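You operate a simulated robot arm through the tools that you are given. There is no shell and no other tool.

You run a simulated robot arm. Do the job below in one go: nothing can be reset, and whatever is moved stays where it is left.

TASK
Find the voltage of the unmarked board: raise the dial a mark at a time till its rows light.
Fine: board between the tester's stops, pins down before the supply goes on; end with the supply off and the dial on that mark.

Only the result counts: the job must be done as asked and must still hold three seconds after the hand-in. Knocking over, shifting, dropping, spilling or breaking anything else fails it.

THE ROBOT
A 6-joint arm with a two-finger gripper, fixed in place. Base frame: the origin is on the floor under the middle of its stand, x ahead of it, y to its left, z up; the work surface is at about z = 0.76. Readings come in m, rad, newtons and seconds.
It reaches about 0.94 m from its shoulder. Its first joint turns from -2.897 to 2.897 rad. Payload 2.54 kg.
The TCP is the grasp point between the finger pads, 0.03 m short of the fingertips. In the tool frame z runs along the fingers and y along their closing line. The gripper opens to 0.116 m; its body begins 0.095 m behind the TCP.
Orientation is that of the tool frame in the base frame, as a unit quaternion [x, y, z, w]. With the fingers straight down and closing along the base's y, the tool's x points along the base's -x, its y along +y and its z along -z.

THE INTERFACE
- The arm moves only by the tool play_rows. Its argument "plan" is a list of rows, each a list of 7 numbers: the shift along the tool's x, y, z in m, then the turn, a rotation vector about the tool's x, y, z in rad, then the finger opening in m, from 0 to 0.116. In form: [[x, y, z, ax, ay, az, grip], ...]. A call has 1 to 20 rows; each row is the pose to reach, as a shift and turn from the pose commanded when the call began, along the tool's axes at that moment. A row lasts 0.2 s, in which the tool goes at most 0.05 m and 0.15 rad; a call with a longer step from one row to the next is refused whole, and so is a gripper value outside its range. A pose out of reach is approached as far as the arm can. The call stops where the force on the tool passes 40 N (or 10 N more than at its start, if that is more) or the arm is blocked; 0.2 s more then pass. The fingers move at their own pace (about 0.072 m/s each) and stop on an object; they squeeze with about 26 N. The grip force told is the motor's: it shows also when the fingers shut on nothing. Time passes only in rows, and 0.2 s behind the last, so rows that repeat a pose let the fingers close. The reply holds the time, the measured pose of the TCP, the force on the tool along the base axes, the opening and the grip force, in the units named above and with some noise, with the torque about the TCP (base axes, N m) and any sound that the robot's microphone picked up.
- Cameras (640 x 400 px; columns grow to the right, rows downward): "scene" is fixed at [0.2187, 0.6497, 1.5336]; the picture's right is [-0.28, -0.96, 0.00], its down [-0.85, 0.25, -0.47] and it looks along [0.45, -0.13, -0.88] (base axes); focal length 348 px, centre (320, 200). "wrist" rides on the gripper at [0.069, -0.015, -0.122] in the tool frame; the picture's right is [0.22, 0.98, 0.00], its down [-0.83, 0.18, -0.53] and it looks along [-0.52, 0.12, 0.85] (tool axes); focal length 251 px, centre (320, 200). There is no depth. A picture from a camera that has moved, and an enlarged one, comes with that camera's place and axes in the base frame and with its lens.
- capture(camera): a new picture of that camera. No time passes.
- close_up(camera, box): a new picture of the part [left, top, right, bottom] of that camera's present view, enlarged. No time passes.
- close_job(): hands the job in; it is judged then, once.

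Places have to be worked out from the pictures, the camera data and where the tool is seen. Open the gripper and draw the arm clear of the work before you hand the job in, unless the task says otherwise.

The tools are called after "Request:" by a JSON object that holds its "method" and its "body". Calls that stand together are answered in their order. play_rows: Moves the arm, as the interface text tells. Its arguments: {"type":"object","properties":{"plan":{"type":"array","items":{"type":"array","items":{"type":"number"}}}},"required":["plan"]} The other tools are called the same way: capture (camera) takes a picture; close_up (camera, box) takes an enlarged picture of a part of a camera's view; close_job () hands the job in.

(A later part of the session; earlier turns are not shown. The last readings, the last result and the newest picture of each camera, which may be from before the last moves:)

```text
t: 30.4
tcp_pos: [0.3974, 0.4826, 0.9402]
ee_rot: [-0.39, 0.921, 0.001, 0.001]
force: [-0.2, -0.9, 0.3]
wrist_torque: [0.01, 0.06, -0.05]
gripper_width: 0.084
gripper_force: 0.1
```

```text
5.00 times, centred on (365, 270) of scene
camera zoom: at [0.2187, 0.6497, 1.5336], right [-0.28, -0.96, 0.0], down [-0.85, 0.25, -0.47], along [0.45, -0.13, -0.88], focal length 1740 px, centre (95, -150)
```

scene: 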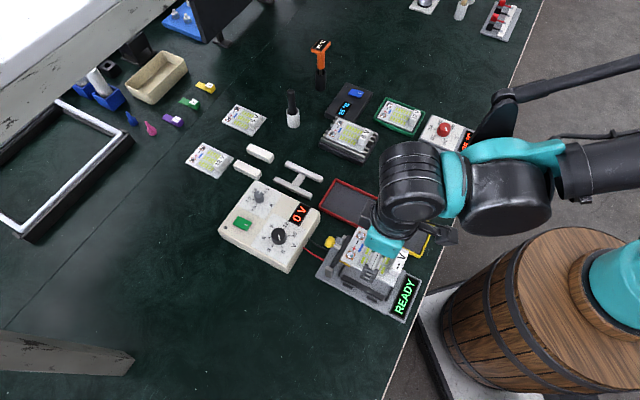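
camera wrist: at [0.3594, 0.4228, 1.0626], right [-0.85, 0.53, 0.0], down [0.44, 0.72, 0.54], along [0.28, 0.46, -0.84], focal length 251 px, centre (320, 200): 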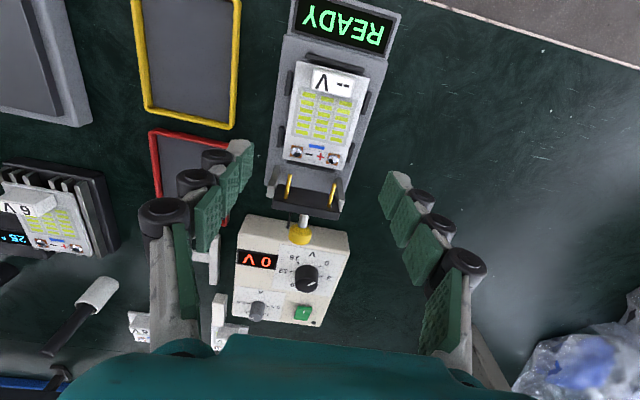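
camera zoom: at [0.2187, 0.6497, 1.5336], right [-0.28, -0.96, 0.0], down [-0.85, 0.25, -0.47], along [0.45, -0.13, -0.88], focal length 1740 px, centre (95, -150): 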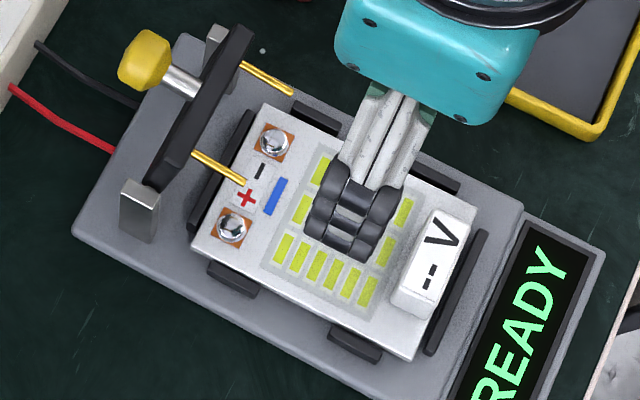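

The board sits properly between the stops. Now I study the pin lever: bar, pivot posts, stem and knob, from both cameras.

Request:
{"method": "close_up", "body": {"camera": "scene", "box": [310, 225, 365, 270]}}

Request:
{"method": "close_up", "body": {"camera": "wrist", "box": [255, 155, 355, 255]}}

Request:
{"method": "close_up", "body": {"camera": "wrist", "box": [220, 200, 370, 340]}}

```text
8.89 times, centred on (338, 248) of scene
camera zoom: at [0.2187, 0.6497, 1.5336], right [-0.28, -0.96, 0.0], down [-0.85, 0.25, -0.47], along [0.45, -0.13, -0.88], focal length 3094 px, centre (164, -222)
```

zoom: 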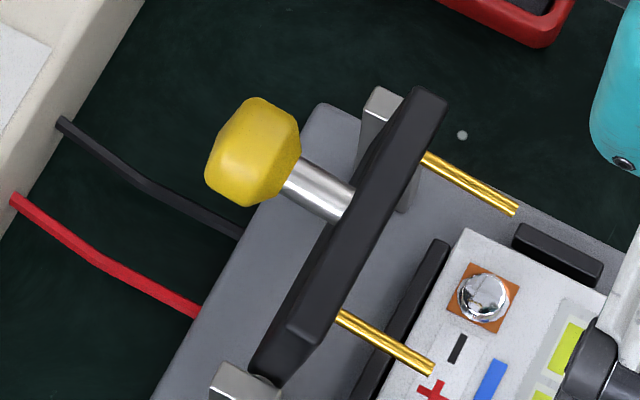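

```text
4.00 times, centred on (305, 205) of wrist
camera zoom: at [0.3594, 0.4228, 1.0626], right [-0.85, 0.53, 0.0], down [0.44, 0.72, 0.54], along [0.28, 0.46, -0.84], focal length 1006 px, centre (380, 180)
```

zoom: 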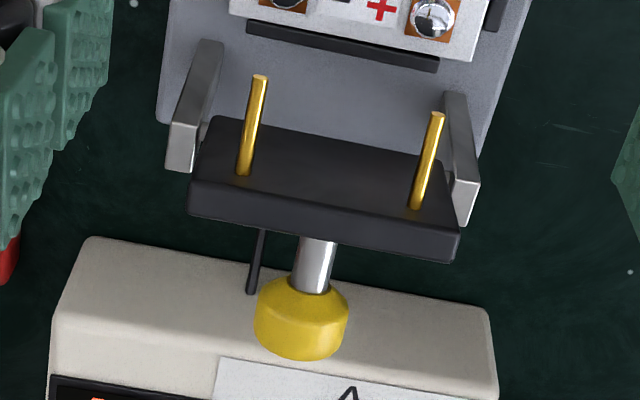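

```text
2.86 times, centred on (295, 270) of wrist
camera zoom: at [0.3594, 0.4228, 1.0626], right [-0.85, 0.53, 0.0], down [0.44, 0.72, 0.54], along [0.28, 0.46, -0.84], focal length 718 px, centre (391, 0)
```

zoom: 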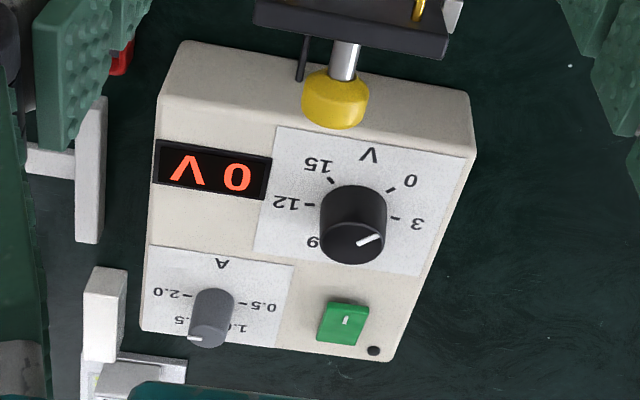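

The lever is a hinged flap (pivot about 75 mm from stage centre at z≈0.8145) leaning back with the knob at roughly tool (−0.101, +0.002), z≈0.861; it must swing about 78° toward the stage so the pins point down on the pads. I move above the knob with a 0.05 opening to refine its position.

Request:
{"method": "play_rows", "body": {"plan": [[-0.025, 0.0005, 0, 0, 0, 0, 0.06], [-0.05, 0.001, 0, 0, 0, 0, 0.05], [-0.075, 0.0015, 0, 0, 0, 0, 0.05], [-0.098, 0.002, 0, 0, 0, 0, 0.05], [-0.098, 0.002, 0.01, 0, 0, 0, 0.05], [-0.098, 0.002, 0.02, 0, 0, 0, 0.05], [-0.098, 0.002, 0.02, 0, 0, 0, 0.05]]}}

Request:
{"method": "capture", "body": {"camera": "wrist"}}

Request:
{"method": "close_up", "body": {"camera": "wrist", "box": [220, 60, 420, 210]}}

Request:
{"method": "close_up", "body": {"camera": "scene", "box": [280, 190, 380, 280]}}

```text
t: 32.0
tcp_pos: [0.4609, 0.5561, 0.9215]
ee_rot: [-0.39, 0.921, 0.002, 0.0]
force: [-0.7, -0.4, -0.1]
wrist_torque: [-0.01, -0.02, 0.0]
gripper_width: 0.0498
gripper_force: 0.1
```

```text
taken
camera wrist: at [0.4238, 0.495, 1.0423], right [-0.85, 0.53, 0.0], down [0.44, 0.72, 0.54], along [0.28, 0.46, -0.84], focal length 251 px, centre (320, 200)
```

wrist: 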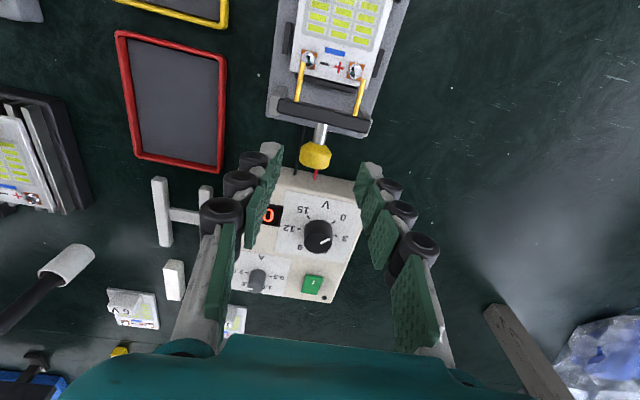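

```text
2.67 times, centred on (320, 135) of wrist
camera zoom: at [0.4238, 0.495, 1.0423], right [-0.85, 0.53, 0.0], down [0.44, 0.72, 0.54], along [0.28, 0.46, -0.84], focal length 670 px, centre (320, 373)
```

zoom: 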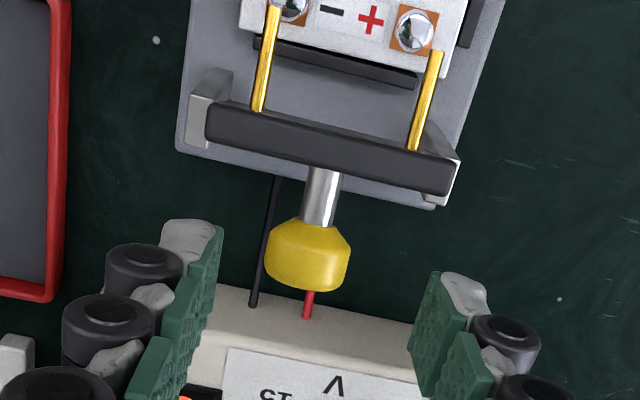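

```text
4.44 times, centred on (330, 235) of scene
camera zoom: at [0.2187, 0.6497, 1.5336], right [-0.28, -0.96, 0.0], down [-0.85, 0.25, -0.47], along [0.45, -0.13, -0.88], focal length 1547 px, centre (276, 44)
```

zoom: 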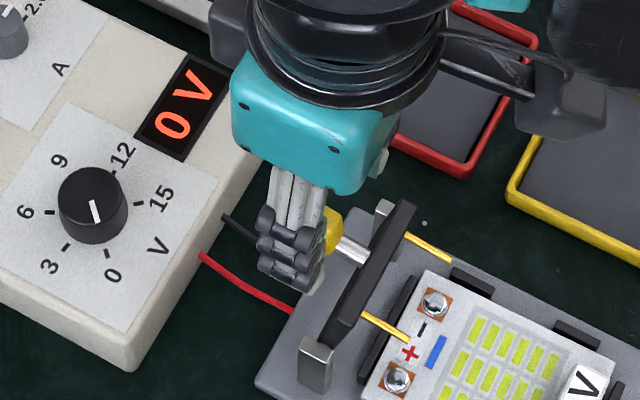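

Triangulating both wrist views puts the knob at z≈0.859, about (−1.5, −3) mm from the finger centre. I correct and descend so the tips are ~12 mm below the knob centre.

Request:
{"method": "play_rows", "body": {"plan": [[-0.0015, -0.003, 0.0, 0, 0, 0, 0.05], [-0.0015, -0.003, 0.015, 0, 0, 0, 0.05], [-0.0015, -0.003, 0.03, 0, 0, 0, 0.05], [-0.0015, -0.003, 0.045, 0, 0, 0, 0.05], [-0.0015, -0.003, 0.045, 0, 0, 0, 0.05]]}}

Request:
{"method": "close_up", "body": {"camera": "wrist", "box": [200, 40, 440, 240]}}

Request:
{"method": "close_up", "body": {"camera": "scene", "box": [290, 200, 380, 280]}}

```text
t: 33.2
tcp_pos: [0.4627, 0.5542, 0.8751]
ee_rot: [-0.39, 0.921, 0.002, 0.002]
force: [0.9, -0.5, -0.7]
wrist_torque: [0.01, -0.01, 0.02]
gripper_width: 0.05
gripper_force: 0.1
```

```text
2.00 times, centred on (320, 140) of wrist
camera zoom: at [0.4264, 0.4942, 0.9971], right [-0.85, 0.53, 0.0], down [0.44, 0.72, 0.54], along [0.28, 0.46, -0.84], focal length 503 px, centre (320, 320)
```

zoom: 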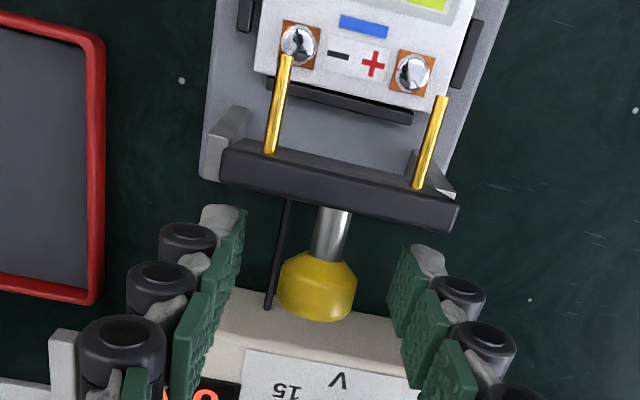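

```text
5.00 times, centred on (335, 240) of scene
camera zoom: at [0.2187, 0.6497, 1.5336], right [-0.28, -0.96, 0.0], down [-0.85, 0.25, -0.47], along [0.45, -0.13, -0.88], focal length 1740 px, centre (245, 0)
```

zoom: 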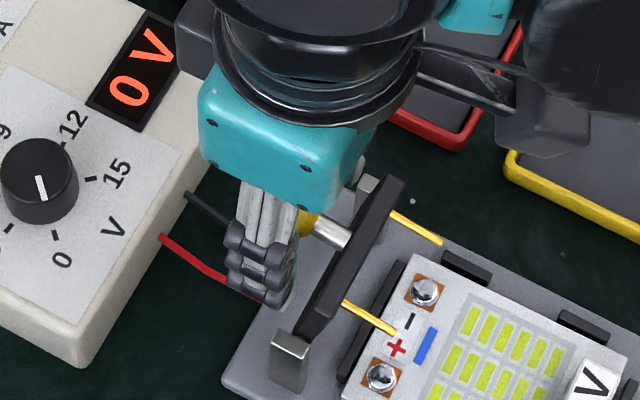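

The knob sits centred between the fingers. I close on it.

Request:
{"method": "play_rows", "body": {"plan": [[0, 0, 0, 0, 0, 0, 0.035], [0, 0, 0, 0, 0, 0, 0.02], [0, 0, 0, 0, 0, 0, 0.015], [0, 0, 0, 0, 0, 0, 0.015]]}}

Request:
{"method": "close_up", "body": {"camera": "wrist", "box": [200, 40, 440, 240]}}

```text
t: 34.2
tcp_pos: [0.4629, 0.5555, 0.8756]
ee_rot: [-0.389, 0.921, 0.001, 0.001]
force: [-0.2, -1.4, -2.2]
wrist_torque: [0.01, -0.02, 0.03]
gripper_width: 0.022
gripper_force: 44.7
```

```text
2.00 times, centred on (320, 140) of wrist
camera zoom: at [0.4264, 0.4941, 0.9972], right [-0.85, 0.53, 0.0], down [0.44, 0.72, 0.54], along [0.28, 0.46, -0.84], focal length 503 px, centre (320, 320)
```

zoom: 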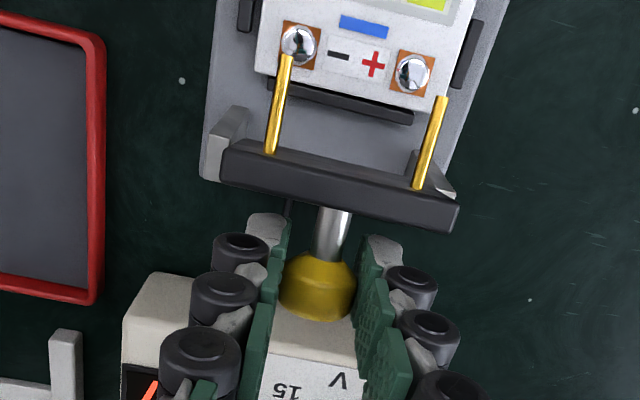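

The knob is gripped (width 0.022). I start swinging the lever along its arc, first 15°, watching the reaction force.

Request:
{"method": "play_rows", "body": {"plan": [[0.0039, 0, -0.0019, 0, 0, 0, 0.015], [0.008, 0, -0.0034, 0, 0, 0, 0.015], [0.0122, 0, -0.0045, 0, 0, 0, 0.015], [0.0122, 0, -0.0045, 0, 0, 0, 0.015]]}}

Request:
{"method": "close_up", "body": {"camera": "wrist", "box": [200, 40, 440, 240]}}

Request:
{"method": "close_up", "body": {"camera": "scene", "box": [290, 200, 380, 280]}}

```text
t: 35.2
tcp_pos: [0.4549, 0.5482, 0.8776]
ee_rot: [-0.391, 0.921, 0.001, 0.002]
force: [20.8, 13.7, -6.7]
wrist_torque: [0.99, -1.12, -0.02]
gripper_width: 0.0222
gripper_force: 44.8
```

```text
2.00 times, centred on (320, 140) of wrist
camera zoom: at [0.419, 0.4867, 1.0015], right [-0.85, 0.53, 0.0], down [0.44, 0.72, 0.54], along [0.28, 0.46, -0.84], focal length 503 px, centre (320, 320)
```

zoom: 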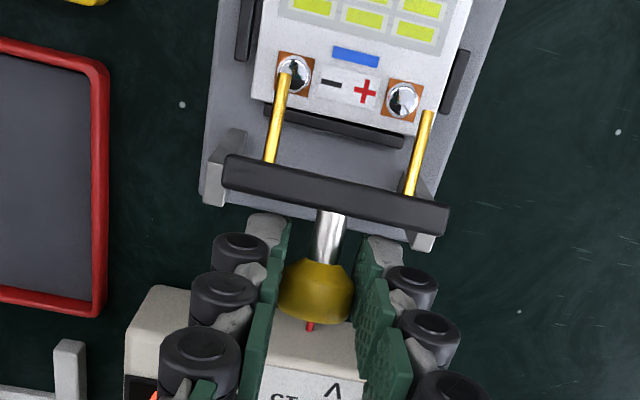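

```text
5.00 times, centred on (335, 240) of scene
camera zoom: at [0.2187, 0.6497, 1.5336], right [-0.28, -0.96, 0.0], down [-0.85, 0.25, -0.47], along [0.45, -0.13, -0.88], focal length 1740 px, centre (245, 0)
```

zoom: 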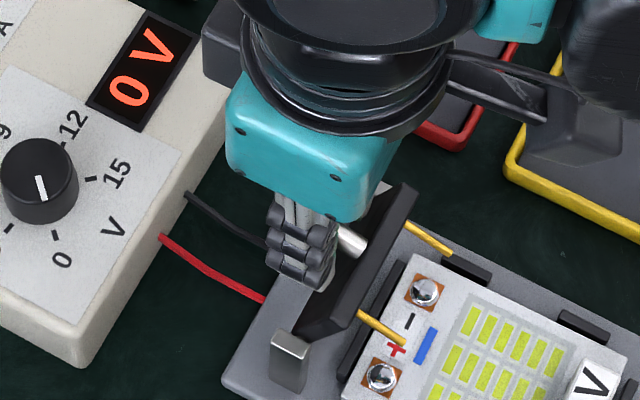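

The lever turns, but my grip resists the knob's rotation (about 24 N reaction), so I'd better push the knob from behind with closed fingers. I release it and see whether the lever stays.

Request:
{"method": "play_rows", "body": {"plan": [[-0.0005, 0, 0, 0, 0, 0, 0.03], [-0.0005, 0, 0, 0, 0, 0, 0.045], [-0.0005, 0, 0, 0, 0, 0, 0.05], [-0.0005, 0, 0, 0, 0, 0, 0.05]]}}

Request:
{"method": "close_up", "body": {"camera": "wrist", "box": [200, 40, 440, 240]}}

```text
t: 36.2
tcp_pos: [0.4551, 0.5467, 0.88]
ee_rot: [-0.39, 0.921, 0.0, 0.001]
force: [0.2, 0.2, 0.7]
wrist_torque: [0.02, 0.02, -0.03]
gripper_width: 0.0502
gripper_force: 0.0
```

```text
2.00 times, centred on (320, 140) of wrist
camera zoom: at [0.4182, 0.4865, 1.0014], right [-0.85, 0.53, 0.0], down [0.44, 0.72, 0.54], along [0.28, 0.46, -0.84], focal length 503 px, centre (320, 320)
```

zoom: 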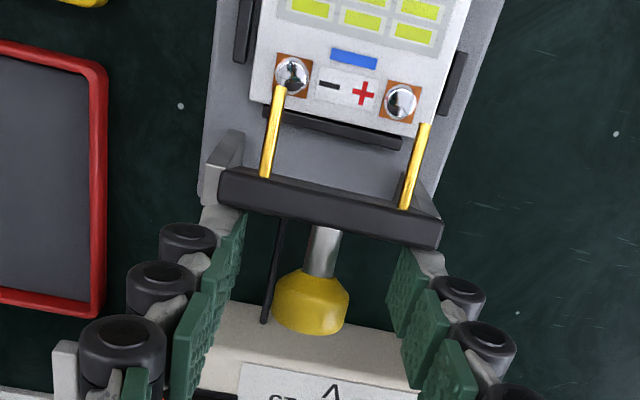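

The lever fell back to its rest (it only stays over past the top), so I'll push it over from behind. I raise the gripper, move back toward the supply and close the fingers.

Request:
{"method": "play_rows", "body": {"plan": [[0, 0, -0.018, 0, 0, 0, 0.05], [0, 0, -0.036, 0, 0, 0, 0.05], [-0.02, 0, -0.036, 0, 0, 0, 0.03], [-0.044, 0, -0.036, 0, 0, 0, 0.01], [-0.044, 0, -0.036, 0, 0, 0, 0.0], [-0.044, 0, -0.036, 0, 0, 0, 0.0]]}}

Request:
{"method": "capture", "body": {"camera": "wrist"}}

Request:
{"method": "close_up", "body": {"camera": "scene", "box": [270, 190, 380, 280]}}

```text
t: 37.6
tcp_pos: [0.4862, 0.5796, 0.9135]
ee_rot: [-0.39, 0.921, 0.001, 0.001]
force: [-0.9, -0.2, -0.3]
wrist_torque: [0.0, -0.02, 0.04]
gripper_width: 0.0
gripper_force: 26.3
```

```text
taken
camera wrist: at [0.4492, 0.5189, 1.0357], right [-0.85, 0.53, 0.0], down [0.44, 0.72, 0.54], along [0.28, 0.46, -0.84], focal length 251 px, centre (320, 200)
```

wrist: 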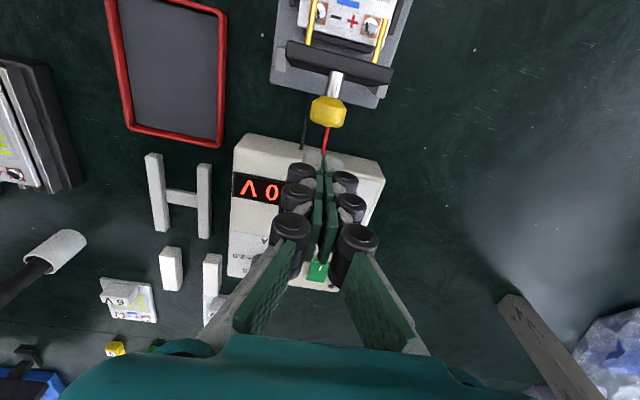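

```text
4.44 times, centred on (325, 235) of scene
camera zoom: at [0.2187, 0.6497, 1.5336], right [-0.28, -0.96, 0.0], down [-0.85, 0.25, -0.47], along [0.45, -0.13, -0.88], focal length 1547 px, centre (298, 44)
```

zoom: 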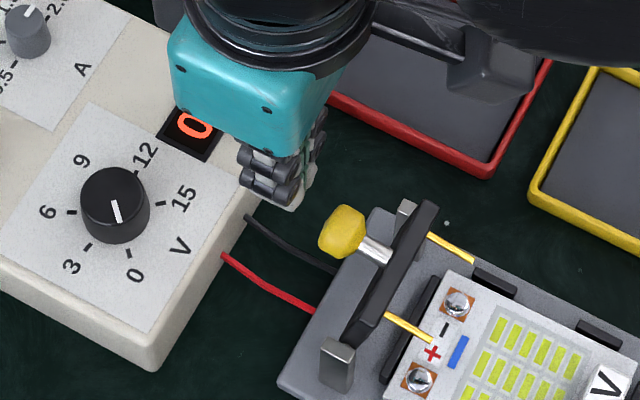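

The closed fingers are about 12 mm behind the knob. I descend until the tips are just below the knob's centre, then push forward a bit at a time.

Request:
{"method": "play_rows", "body": {"plan": [[0, -0.002, 0.012, 0, 0, 0, 0.0], [0, -0.002, 0.024, 0, 0, 0, 0.0], [0, -0.002, 0.033, 0, 0, 0, 0.0], [0, -0.002, 0.033, 0, 0, 0, 0.0]]}}

Request:
{"method": "close_up", "body": {"camera": "wrist", "box": [220, 20, 440, 220]}}

Request:
{"method": "close_up", "body": {"camera": "scene", "box": [270, 190, 380, 280]}}

```text
t: 38.6
tcp_pos: [0.4888, 0.5786, 0.883]
ee_rot: [-0.389, 0.921, 0.001, 0.002]
force: [0.3, 0.5, -0.7]
wrist_torque: [0.01, -0.02, -0.02]
gripper_width: 0.0001
gripper_force: 25.7
```

```text
2.00 times, centred on (330, 120) of wrist
camera zoom: at [0.4512, 0.5178, 1.0044], right [-0.85, 0.53, 0.0], down [0.44, 0.72, 0.54], along [0.28, 0.46, -0.84], focal length 503 px, centre (300, 360)
```

zoom: 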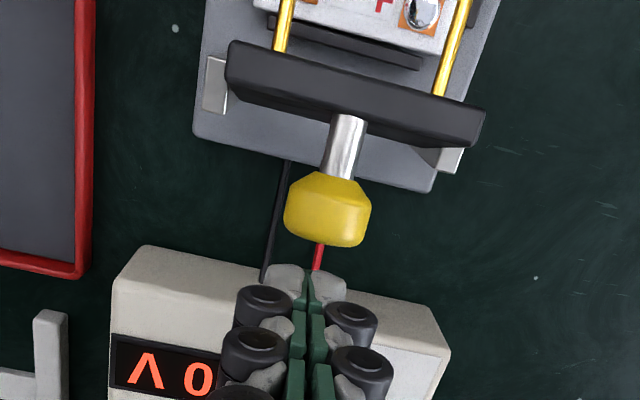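

```text
4.44 times, centred on (325, 235) of scene
camera zoom: at [0.2187, 0.6497, 1.5336], right [-0.28, -0.96, 0.0], down [-0.85, 0.25, -0.47], along [0.45, -0.13, -0.88], focal length 1547 px, centre (298, 44)
```

zoom: 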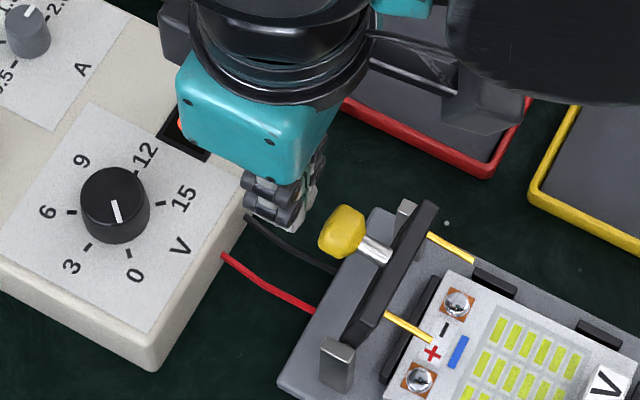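

Alignment is good (knob within 1 mm of the finger centre line). I push forward 30 mm and check.

Request:
{"method": "play_rows", "body": {"plan": [[0.006, 0.0005, 0, 0, 0, 0, 0.0], [0.012, 0.0005, 0, 0, 0, 0, 0.0], [0.017, 0.0005, 0, 0, 0, 0, 0.0], [0.022, 0.0005, 0, 0, 0, 0, 0.0], [0.026, 0.0005, 0, 0, 0, 0, 0.0], [0.03, 0.0005, 0, 0, 0, 0, 0.0]]}}

Request:
{"method": "close_up", "body": {"camera": "wrist", "box": [220, 20, 440, 220]}}

Request:
{"method": "close_up", "body": {"camera": "scene", "box": [290, 200, 390, 280]}}

```text
t: 40.0
tcp_pos: [0.4658, 0.5565, 0.8824]
ee_rot: [-0.39, 0.921, 0.003, 0.002]
force: [-0.2, 1.0, 0.3]
wrist_torque: [-0.03, -0.03, 0.01]
gripper_width: 0.0
gripper_force: 29.0
```

```text
2.00 times, centred on (330, 120) of wrist
camera zoom: at [0.4295, 0.496, 1.0046], right [-0.85, 0.52, 0.0], down [0.44, 0.72, 0.54], along [0.28, 0.46, -0.84], focal length 503 px, centre (300, 360)
```

zoom: 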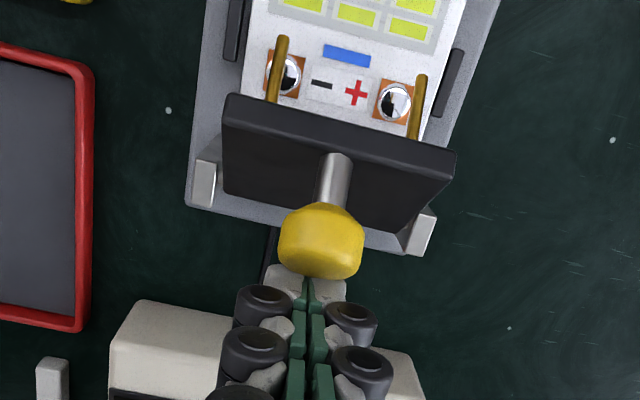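

```text
5.00 times, centred on (340, 240) of scene
camera zoom: at [0.2187, 0.6497, 1.5336], right [-0.28, -0.96, 0.0], down [-0.85, 0.25, -0.47], along [0.45, -0.13, -0.88], focal length 1740 px, centre (220, 0)
```

zoom: 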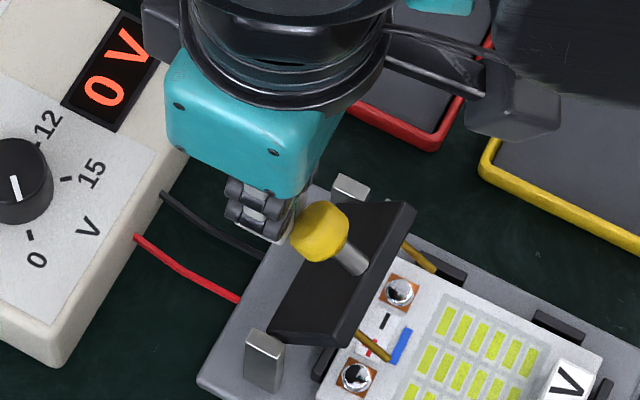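

The lever swings freely and the flap is leaning forward. I continue pushing 20 mm.

Request:
{"method": "play_rows", "body": {"plan": [[0.004, 0, 0, 0, 0, 0, 0.0], [0.008, 0, 0, 0, 0, 0, 0.0], [0.012, 0, 0, 0, 0, 0, 0.0], [0.016, 0, 0, 0, 0, 0, 0.0], [0.02, 0, 0, 0, 0, 0, 0.0]]}}

Request:
{"method": "close_up", "body": {"camera": "wrist", "box": [220, 20, 440, 220]}}

Request:
{"method": "close_up", "body": {"camera": "scene", "box": [290, 200, 390, 280]}}

```text
t: 41.2
tcp_pos: [0.4532, 0.5437, 0.882]
ee_rot: [-0.39, 0.921, 0.002, 0.002]
force: [-0.9, -0.4, 0.3]
wrist_torque: [0.01, 0.01, 0.02]
gripper_width: 0.0
gripper_force: 28.2
```

```text
2.00 times, centred on (330, 120) of wrist
camera zoom: at [0.4161, 0.4818, 1.0045], right [-0.85, 0.53, 0.0], down [0.44, 0.72, 0.54], along [0.28, 0.46, -0.84], focal length 503 px, centre (300, 360)
```

zoom: 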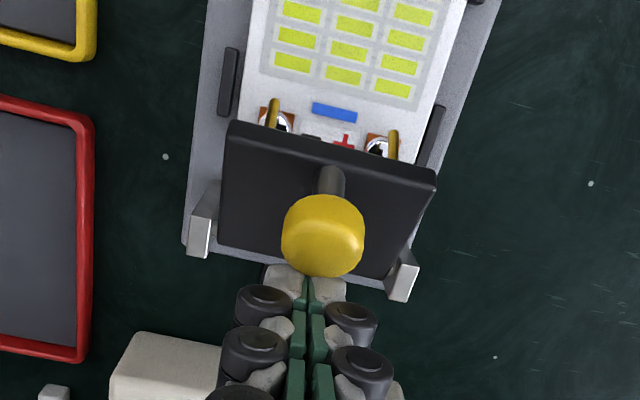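

```text
5.00 times, centred on (340, 240) of scene
camera zoom: at [0.2187, 0.6497, 1.5336], right [-0.28, -0.96, 0.0], down [-0.85, 0.25, -0.47], along [0.45, -0.13, -0.88], focal length 1740 px, centre (220, 0)
```

zoom: 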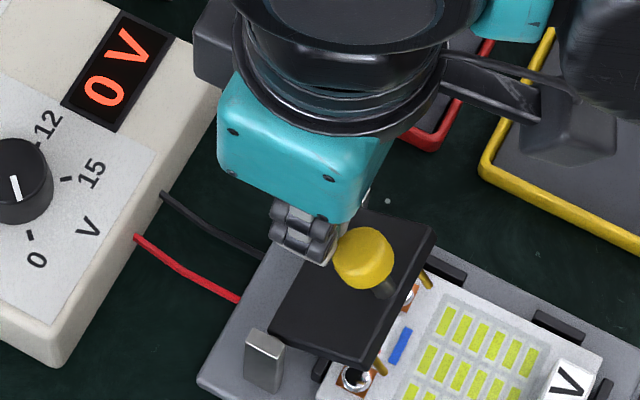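

The pins are now just above the pads. I continue forward while dropping slightly to keep pushing behind the knob.

Request:
{"method": "play_rows", "body": {"plan": [[0.004, 0, 0.001, 0, 0, 0, 0.0], [0.008, 0, 0.002, 0, 0, 0, 0.0], [0.012, 0, 0.003, 0, 0, 0, 0.0], [0.015, 0, 0.004, 0, 0, 0, 0.0]]}}

Request:
{"method": "close_up", "body": {"camera": "wrist", "box": [220, 20, 440, 220]}}

Request:
{"method": "close_up", "body": {"camera": "scene", "box": [290, 200, 390, 280]}}

```text
t: 42.2
tcp_pos: [0.4417, 0.5312, 0.8786]
ee_rot: [-0.39, 0.921, 0.001, 0.001]
force: [0.7, -0.3, 0.3]
wrist_torque: [0.0, -0.01, 0.0]
gripper_width: 0.0003
gripper_force: 28.7
```

```text
2.00 times, centred on (330, 120) of wrist
camera zoom: at [0.4048, 0.4705, 1.0001], right [-0.85, 0.53, 0.0], down [0.44, 0.72, 0.54], along [0.28, 0.46, -0.84], focal length 503 px, centre (300, 360)
```

zoom: 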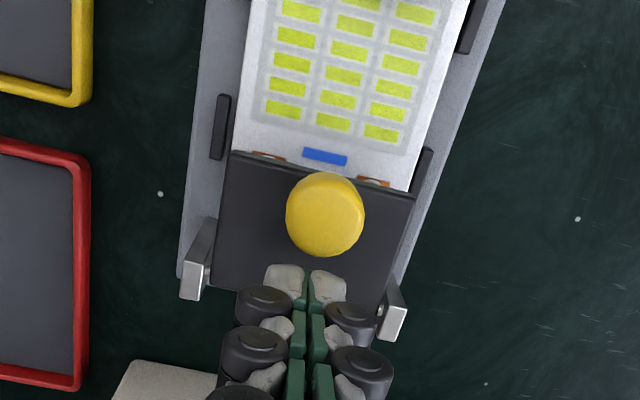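

```text
5.00 times, centred on (340, 240) of scene
camera zoom: at [0.2187, 0.6497, 1.5336], right [-0.28, -0.96, 0.0], down [-0.85, 0.25, -0.47], along [0.45, -0.13, -0.88], focal length 1740 px, centre (220, 0)
```

zoom: 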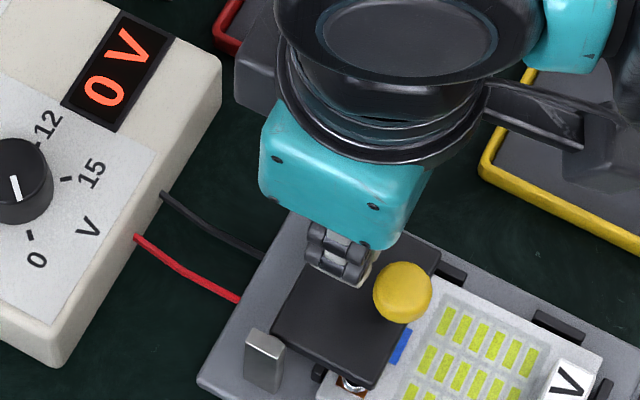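

The flap looks laid down with the knob pointing up, clear of my fingers. I raise the gripper and check the pins and the tester's display.

Request:
{"method": "play_rows", "body": {"plan": [[-0.004, 0, -0.02, 0, 0, 0, 0.0], [-0.004, 0, -0.05, 0, 0, 0, 0.0], [-0.02, 0, -0.08, 0, 0, 0, 0.0], [-0.04, 0, -0.09, 0, 0, 0, 0.0], [-0.04, 0, -0.09, 0, 0, 0, 0.0]]}}

Request:
{"method": "capture", "body": {"camera": "wrist"}}

Request:
{"method": "close_up", "body": {"camera": "scene", "box": [310, 230, 430, 330]}}

Request:
{"method": "close_up", "body": {"camera": "scene", "box": [325, 235, 375, 285]}}

```text
t: 43.4
tcp_pos: [0.4704, 0.5598, 0.969]
ee_rot: [-0.39, 0.921, 0.001, 0.001]
force: [-0.5, -0.3, -0.6]
wrist_torque: [-0.02, -0.04, 0.0]
gripper_width: 0.0002
gripper_force: 28.4
```

```text
taken
camera wrist: at [0.4334, 0.5002, 1.0919], right [-0.85, 0.53, 0.0], down [0.44, 0.72, 0.54], along [0.28, 0.46, -0.84], focal length 251 px, centre (320, 200)
```

wrist: 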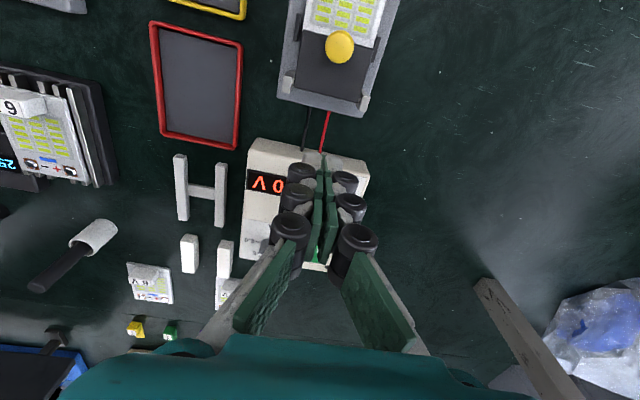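

```text
4.00 times, centred on (370, 280) of scene
camera zoom: at [0.2187, 0.6497, 1.5336], right [-0.28, -0.96, 0.0], down [-0.85, 0.25, -0.47], along [0.45, -0.13, -0.88], focal length 1392 px, centre (120, -120)
```

zoom: 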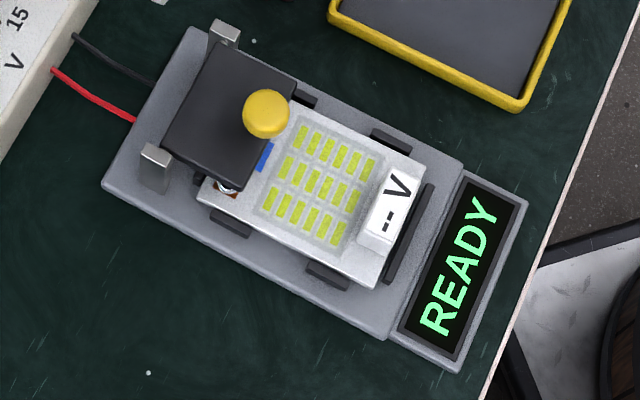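

```text
8.00 times, centred on (350, 260) of scene
camera zoom: at [0.2187, 0.6497, 1.5336], right [-0.28, -0.96, 0.0], down [-0.85, 0.25, -0.47], along [0.45, -0.13, -0.88], focal length 2784 px, centre (80, -280)
```

zoom: 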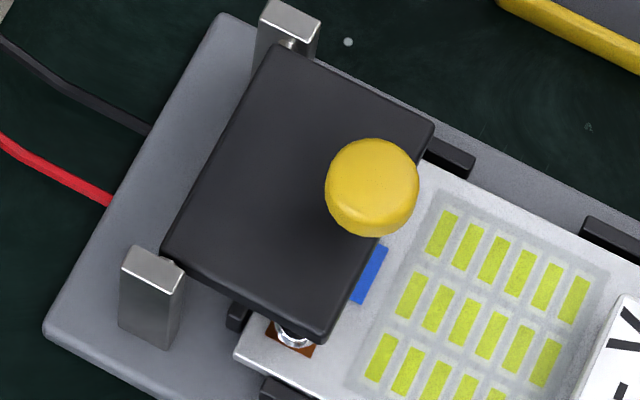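

The flap lies over the pads. To be sure the pins are fully down I move over the knob and press it gently from above.

Request:
{"method": "play_rows", "body": {"plan": [[0.025, 0, 0, 0, 0, 0, 0.0], [0.05, 0, 0, 0, 0, 0, 0.0], [0.0727, 0.001, 0, 0, 0, 0, 0.0], [0.0727, 0.001, 0.03, 0, 0, 0, 0.0], [0.0727, 0.001, 0.06, 0, 0, 0, 0.0], [0.0727, 0.001, 0.07, 0, 0, 0, 0.0], [0.0727, 0.001, 0.07, 0, 0, 0, 0.0]]}}

Request:
{"method": "close_up", "body": {"camera": "wrist", "box": [220, 20, 440, 220]}}

Request:
{"method": "close_up", "body": {"camera": "scene", "box": [310, 230, 410, 310]}}

```text
t: 45.0
tcp_pos: [0.4204, 0.5095, 0.8987]
ee_rot: [-0.389, 0.921, 0.0, 0.001]
force: [0.5, -0.1, -1.0]
wrist_torque: [0.0, 0.0, 0.02]
gripper_width: 0.0001
gripper_force: 28.6
```

```text
2.00 times, centred on (330, 120) of wrist
camera zoom: at [0.3829, 0.4489, 1.0199], right [-0.85, 0.53, 0.0], down [0.44, 0.72, 0.54], along [0.28, 0.46, -0.84], focal length 503 px, centre (300, 360)
```

zoom: 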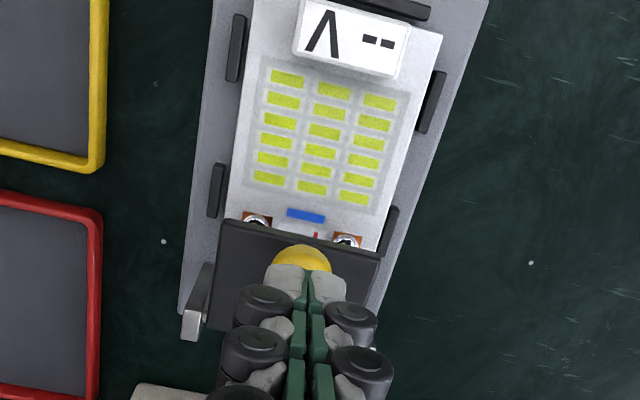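

```text
5.00 times, centred on (360, 270) of scene
camera zoom: at [0.2187, 0.6497, 1.5336], right [-0.28, -0.96, 0.0], down [-0.85, 0.25, -0.47], along [0.45, -0.13, -0.88], focal length 1740 px, centre (120, -150)
```

zoom: 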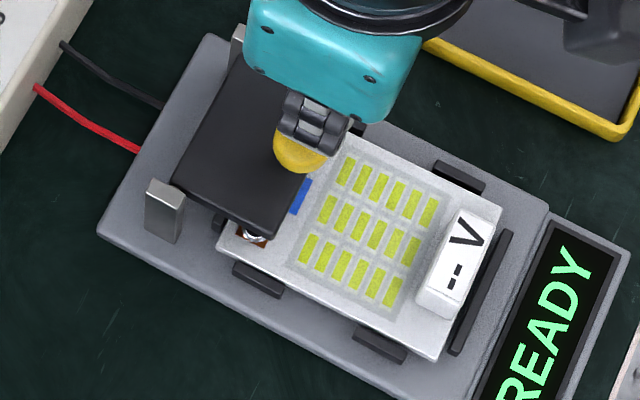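

The tips hover just over the knob. I lower in small steps until I feel contact.

Request:
{"method": "play_rows", "body": {"plan": [[0, 0, 0.002, 0, 0, 0, 0.0], [0, 0, 0.004, 0, 0, 0, 0.0], [0, 0, 0.006, 0, 0, 0, 0.0], [0, 0, 0.008, 0, 0, 0, 0.0]]}}

```text
t: 46.0
tcp_pos: [0.4183, 0.5079, 0.8912]
ee_rot: [-0.389, 0.921, 0.002, 0.001]
force: [-0.4, -0.6, -0.8]
wrist_torque: [0.02, 0.0, 0.0]
gripper_width: 0.0002
gripper_force: 28.8
```

No contact yet at tip height ≈0.861; I continue down a few mm.

Request:
{"method": "play_rows", "body": {"plan": [[0, 0, 0.0015, 0, 0, 0, 0.0], [0, 0, 0.003, 0, 0, 0, 0.0], [0, 0, 0.003, 0, 0, 0, 0.0]]}}

```text
t: 46.8
tcp_pos: [0.4197, 0.5097, 0.8878]
ee_rot: [-0.39, 0.921, 0.001, 0.001]
force: [0.1, -0.2, 0.6]
wrist_torque: [-0.01, -0.03, 0.0]
gripper_width: 0.0001
gripper_force: 28.3
```

Request:
{"method": "play_rows", "body": {"plan": [[0, 0, 0.0015, 0, 0, 0, 0.0], [0, 0, 0.003, 0, 0, 0, 0.0], [0, 0, 0.003, 0, 0, 0, 0.0]]}}

Request:
{"method": "close_up", "body": {"camera": "scene", "box": [325, 240, 375, 280]}}

Request:
{"method": "close_up", "body": {"camera": "wrist", "box": [240, 80, 400, 220]}}

```text
t: 47.6
tcp_pos: [0.4191, 0.5077, 0.884]
ee_rot: [-0.39, 0.921, 0.001, 0.001]
force: [-0.2, -0.5, -0.2]
wrist_torque: [0.01, 0.0, -0.04]
gripper_width: 0.0
gripper_force: 28.2
```

```text
10.00 times, centred on (350, 260) of scene
camera zoom: at [0.2187, 0.6497, 1.5336], right [-0.28, -0.96, 0.0], down [-0.85, 0.25, -0.47], along [0.45, -0.13, -0.88], focal length 3480 px, centre (20, -400)
```

zoom: 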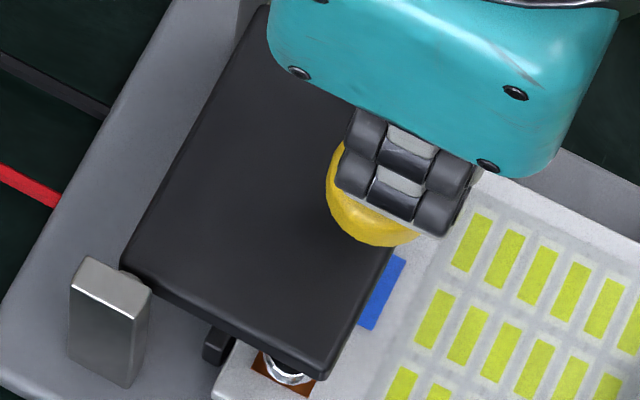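

```text
2.86 times, centred on (320, 150) of wrist
camera zoom: at [0.3821, 0.448, 1.0064], right [-0.85, 0.53, 0.0], down [0.44, 0.72, 0.54], along [0.28, 0.46, -0.84], focal length 718 px, centre (320, 343)
```

zoom: 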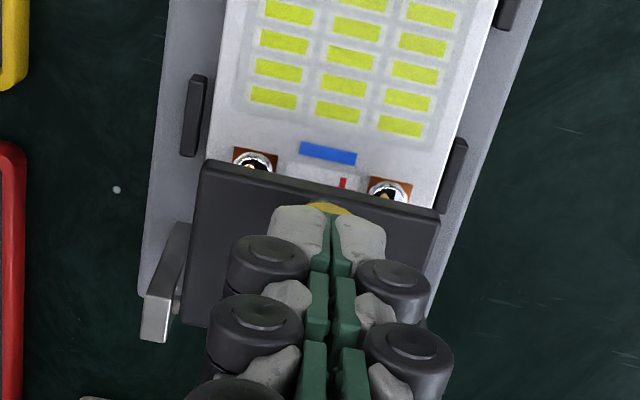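

Still no contact; I keep lowering a few more millimetres.

Request:
{"method": "play_rows", "body": {"plan": [[0, 0, 0.0015, 0, 0, 0, 0.0], [0, 0, 0.003, 0, 0, 0, 0.0], [0, 0, 0.0045, 0, 0, 0, 0.0], [0, 0, 0.0045, 0, 0, 0, 0.0]]}}

Request:
{"method": "close_up", "body": {"camera": "scene", "box": [325, 240, 375, 280]}}

```text
t: 48.6
tcp_pos: [0.4194, 0.5078, 0.8821]
ee_rot: [-0.39, 0.921, 0.002, 0.0]
force: [1.2, -1.6, 32.4]
wrist_torque: [0.15, -0.09, -0.02]
gripper_width: 0.0056
gripper_force: 28.3
```

```text
10.00 times, centred on (350, 260) of scene
camera zoom: at [0.2187, 0.6497, 1.5336], right [-0.28, -0.96, 0.0], down [-0.85, 0.25, -0.47], along [0.45, -0.13, -0.88], focal length 3480 px, centre (20, -400)
```

zoom: 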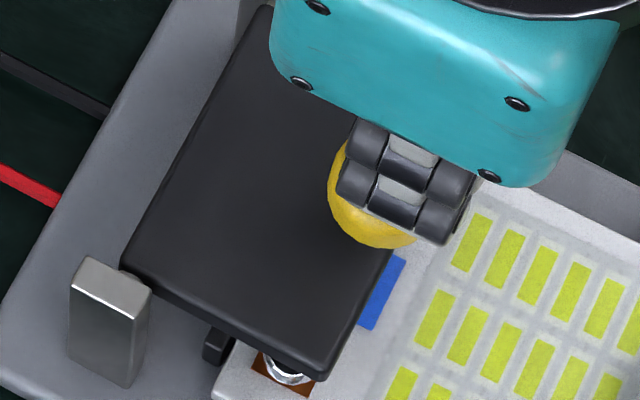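

Firm contact (32 N) with no knob movement: the lever is fully down on the pads. I lift off and move toward the supply for a close look at its switch and dial.

Request:
{"method": "play_rows", "body": {"plan": [[0, 0, -0.01, 0, 0, 0, 0.0], [0, 0, -0.05, 0, 0, 0, 0.0], [-0.01, 0, -0.09, 0, 0, 0, 0.0], [-0.05, 0.005, -0.1, 0, 0, 0, 0.03], [-0.09, 0.01, -0.1, 0, 0, 0, 0.05], [-0.12, 0.015, -0.1, 0, 0, 0, 0.05], [-0.12, 0.015, -0.1, 0, 0, 0, 0.05]]}}

Request:
{"method": "capture", "body": {"camera": "wrist"}}

Request:
{"method": "close_up", "body": {"camera": "wrist", "box": [220, 80, 420, 260]}}

Request:
{"method": "close_up", "body": {"camera": "scene", "box": [210, 170, 330, 280]}}

Request:
{"method": "close_up", "body": {"camera": "scene", "box": [310, 230, 410, 310]}}

```text
t: 50.2
tcp_pos: [0.4895, 0.6033, 0.9804]
ee_rot: [-0.389, 0.921, 0.001, 0.001]
force: [0.3, -0.1, 0.4]
wrist_torque: [0.01, 0.03, -0.01]
gripper_width: 0.0501
gripper_force: 0.1
```

```text
taken
camera wrist: at [0.4526, 0.5427, 1.1035], right [-0.85, 0.53, 0.0], down [0.44, 0.72, 0.54], along [0.28, 0.46, -0.84], focal length 251 px, centre (320, 200)
```

wrist: 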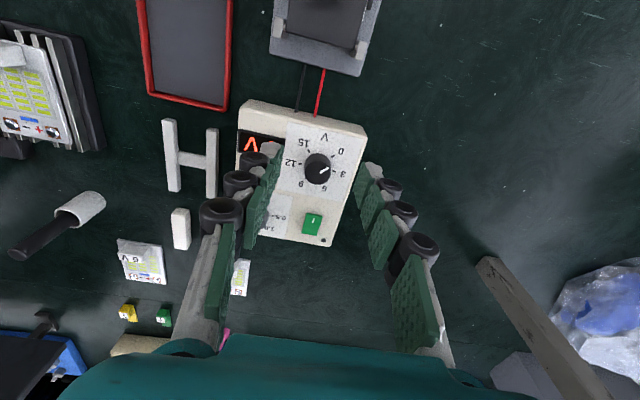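

```text
2.22 times, centred on (320, 170) of wrist
camera zoom: at [0.4526, 0.5427, 1.1035], right [-0.85, 0.53, 0.0], down [0.44, 0.72, 0.54], along [0.28, 0.46, -0.84], focal length 559 px, centre (320, 267)
```

zoom: 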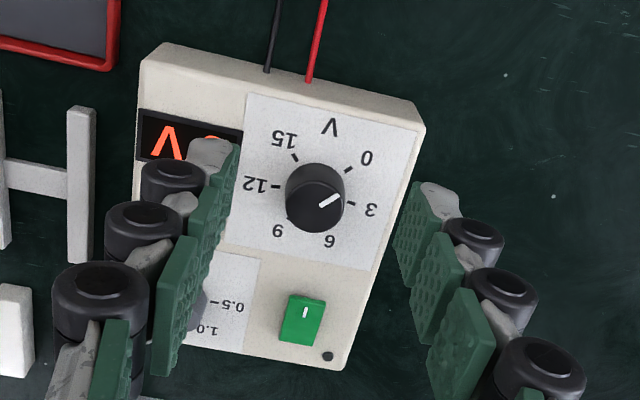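

```text
3.64 times, centred on (270, 225) of scene
camera zoom: at [0.2187, 0.6497, 1.5336], right [-0.28, -0.96, 0.0], down [-0.85, 0.25, -0.47], along [0.45, -0.13, -0.88], focal length 1266 px, centre (502, 109)
```

zoom: 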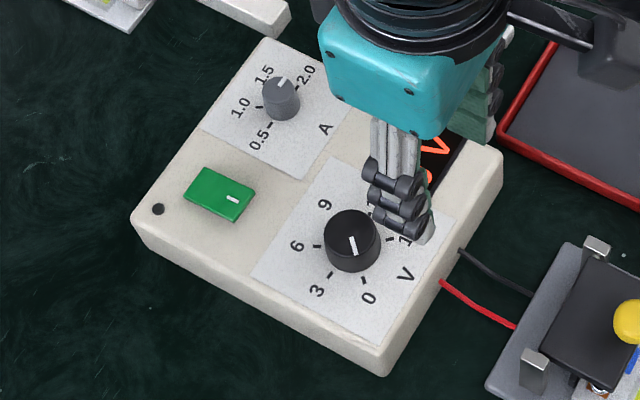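

```text
5.00 times, centred on (360, 270) of scene
camera zoom: at [0.2187, 0.6497, 1.5336], right [-0.28, -0.96, 0.0], down [-0.85, 0.25, -0.47], along [0.45, -0.13, -0.88], focal length 1740 px, centre (120, -150)
```

zoom: 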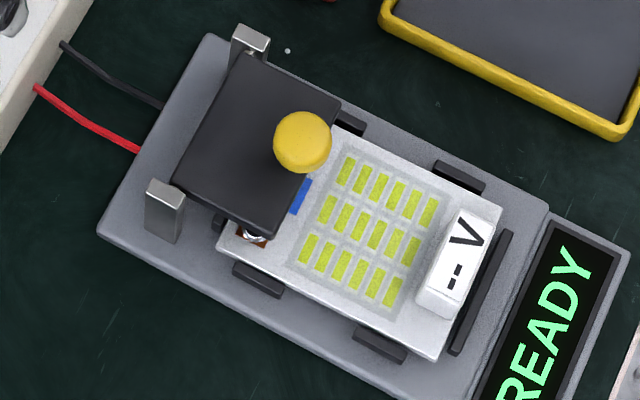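

The dial marks fit a 54° spacing with the dial centred near (0.523, 0.653). I zoom on the switch to see its rocker position.

Request:
{"method": "close_up", "body": {"camera": "scene", "box": [250, 210, 285, 235]}}

Request:
{"method": "close_up", "body": {"camera": "scene", "box": [220, 205, 260, 240]}}

Request:
{"method": "close_up", "body": {"camera": "wrist", "box": [295, 200, 345, 250]}}

Request:
{"method": "close_up", "body": {"camera": "wrist", "box": [280, 130, 360, 200]}}

```text
16.00 times, centred on (268, 222) of scene
camera zoom: at [0.2187, 0.6497, 1.5336], right [-0.28, -0.96, 0.0], down [-0.85, 0.25, -0.47], along [0.45, -0.13, -0.88], focal length 5568 px, centre (1160, -160)
```

zoom: 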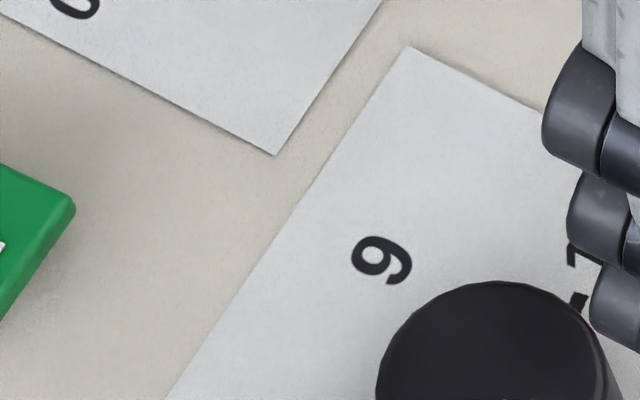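

```text
11.43 times, centred on (240, 222) of scene
camera zoom: at [0.2187, 0.6497, 1.5336], right [-0.28, -0.96, 0.0], down [-0.85, 0.25, -0.47], along [0.45, -0.13, -0.88], focal length 3977 px, centre (1234, -57)
```

zoom: 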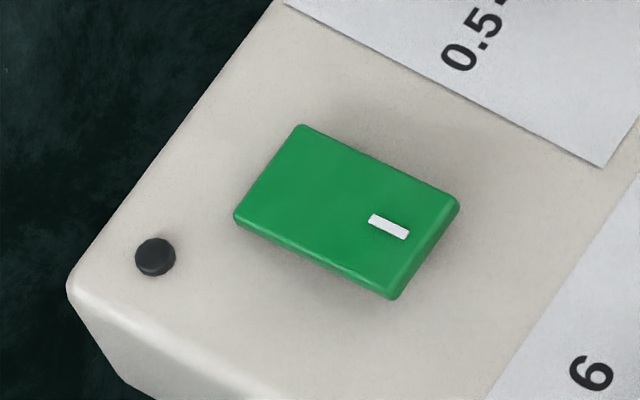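

```text
8.00 times, centred on (320, 225) of wrist
camera zoom: at [0.4526, 0.5427, 1.1035], right [-0.85, 0.53, 0.0], down [0.44, 0.72, 0.54], along [0.28, 0.46, -0.84], focal length 2012 px, centre (320, 0)
```

zoom: 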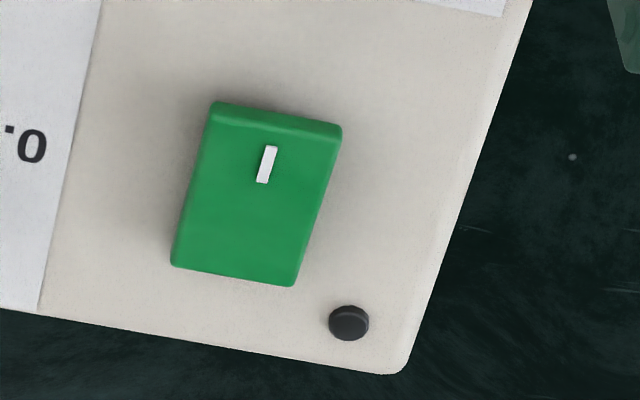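

```text
5.71 times, centred on (320, 165) of wrist
camera zoom: at [0.4526, 0.5427, 1.1035], right [-0.85, 0.53, 0.0], down [0.44, 0.72, 0.54], along [0.28, 0.46, -0.84], focal length 1437 px, centre (320, 400)
```

zoom: 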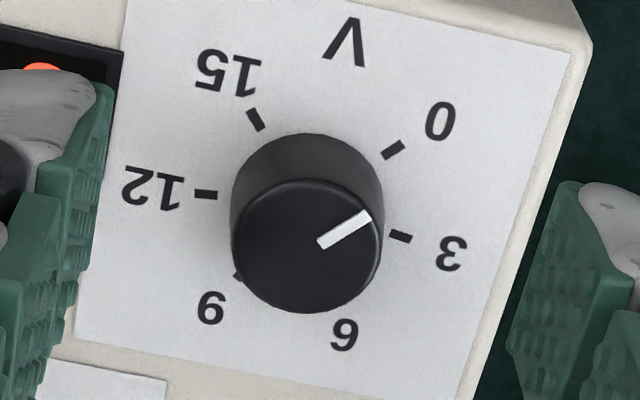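

The rocker's "I"-marked (tester-side) end is raised, so pressing it turns the supply on; rocker top is at z≈0.815, dial top ≈0.831. I close the fingers and move above the "I" end.

Request:
{"method": "play_rows", "body": {"plan": [[-0.03, 0.005, 0, 0, 0, 0, 0.0], [-0.06, 0.01, 0, 0, 0, 0, 0.0], [-0.095, 0.015, 0, 0, 0, 0, 0.0], [-0.1305, 0.021, 0, 0, 0, 0, 0.0], [-0.1305, 0.021, 0.04, 0, 0, 0, 0.0], [-0.1305, 0.021, 0.08, 0, 0, 0, 0.0], [-0.1305, 0.021, 0.1, 0, 0, 0, 0.0], [-0.1305, 0.021, 0.1, 0, 0, 0, 0.0]]}}

Request:
{"method": "capture", "body": {"camera": "wrist"}}

Request:
{"method": "close_up", "body": {"camera": "wrist", "box": [240, 80, 400, 220]}}

Request:
{"method": "close_up", "body": {"camera": "scene", "box": [210, 180, 310, 260]}}

```text
t: 52.0
tcp_pos: [0.5664, 0.7128, 0.8816]
ee_rot: [-0.39, 0.921, 0.001, 0.001]
force: [0.1, 1.0, -0.3]
wrist_torque: [0.01, 0.0, 0.04]
gripper_width: 0.0
gripper_force: 25.1
```

```text
taken
camera wrist: at [0.5295, 0.652, 1.0034], right [-0.85, 0.53, 0.0], down [0.44, 0.72, 0.54], along [0.28, 0.46, -0.84], focal length 251 px, centre (320, 200)
```

wrist: 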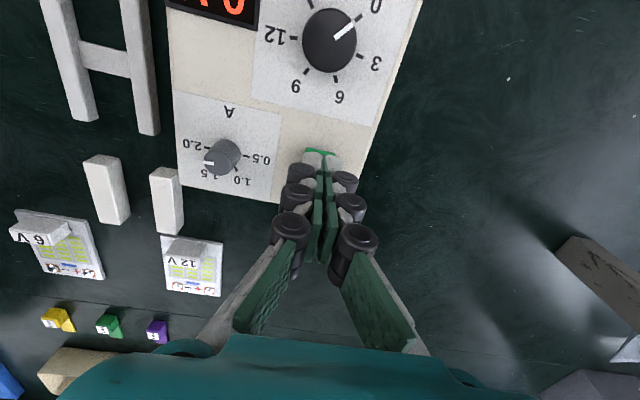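

```text
2.86 times, centred on (320, 150) of wrist
camera zoom: at [0.5295, 0.652, 1.0034], right [-0.85, 0.53, 0.0], down [0.44, 0.72, 0.54], along [0.28, 0.46, -0.84], focal length 718 px, centre (320, 343)
```

zoom: 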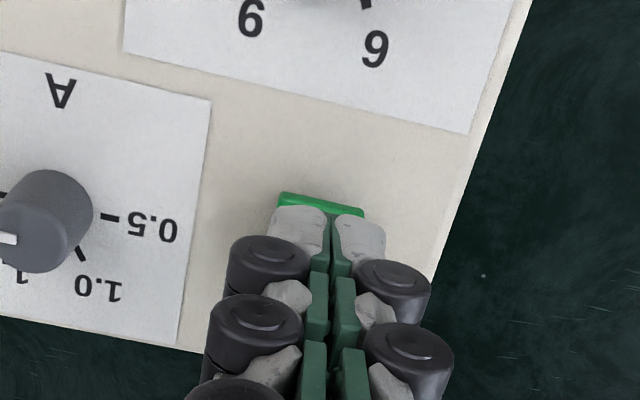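

```text
5.00 times, centred on (260, 220) of scene
camera zoom: at [0.2187, 0.6497, 1.5336], right [-0.28, -0.96, 0.0], down [-0.85, 0.25, -0.47], along [0.45, -0.13, -0.88], focal length 1740 px, centre (620, 100)
```

zoom: 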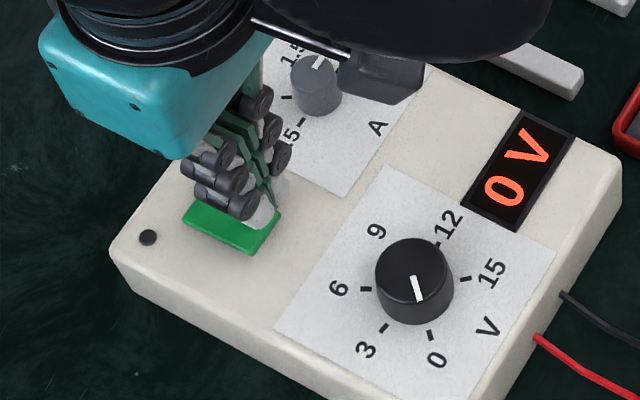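

The fingertips are centred on the rocker's "I" edge. I shift 3 mm outward, descend to just above it, then press slowly.

Request:
{"method": "play_rows", "body": {"plan": [[0.003, 0.0005, 0.01, 0, 0, 0, 0.0], [0.003, 0.0005, 0.02, 0, 0, 0, 0.0], [0.003, 0.0005, 0.028, 0, 0, 0, 0.0], [0.003, 0.0005, 0.03, 0, 0, 0, 0.0], [0.003, 0.0005, 0.032, 0, 0, 0, 0.0]]}}

Request:
{"method": "close_up", "body": {"camera": "scene", "box": [220, 195, 280, 245]}}

```text
t: 53.2
tcp_pos: [0.5645, 0.7114, 0.8499]
ee_rot: [-0.391, 0.921, 0.002, 0.001]
force: [0.5, -0.3, 0.6]
wrist_torque: [0.02, 0.03, 0.01]
gripper_width: 0.0001
gripper_force: 25.5
```

```text
8.00 times, centred on (250, 220) of scene
camera zoom: at [0.2187, 0.6497, 1.5336], right [-0.28, -0.96, 0.0], down [-0.85, 0.25, -0.47], along [0.45, -0.13, -0.88], focal length 2784 px, centre (880, 40)
```

zoom: 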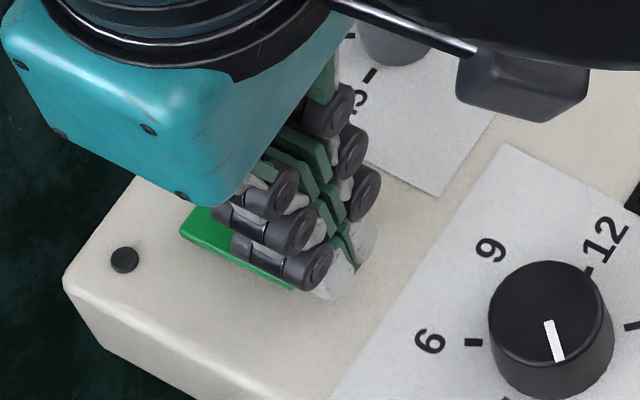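

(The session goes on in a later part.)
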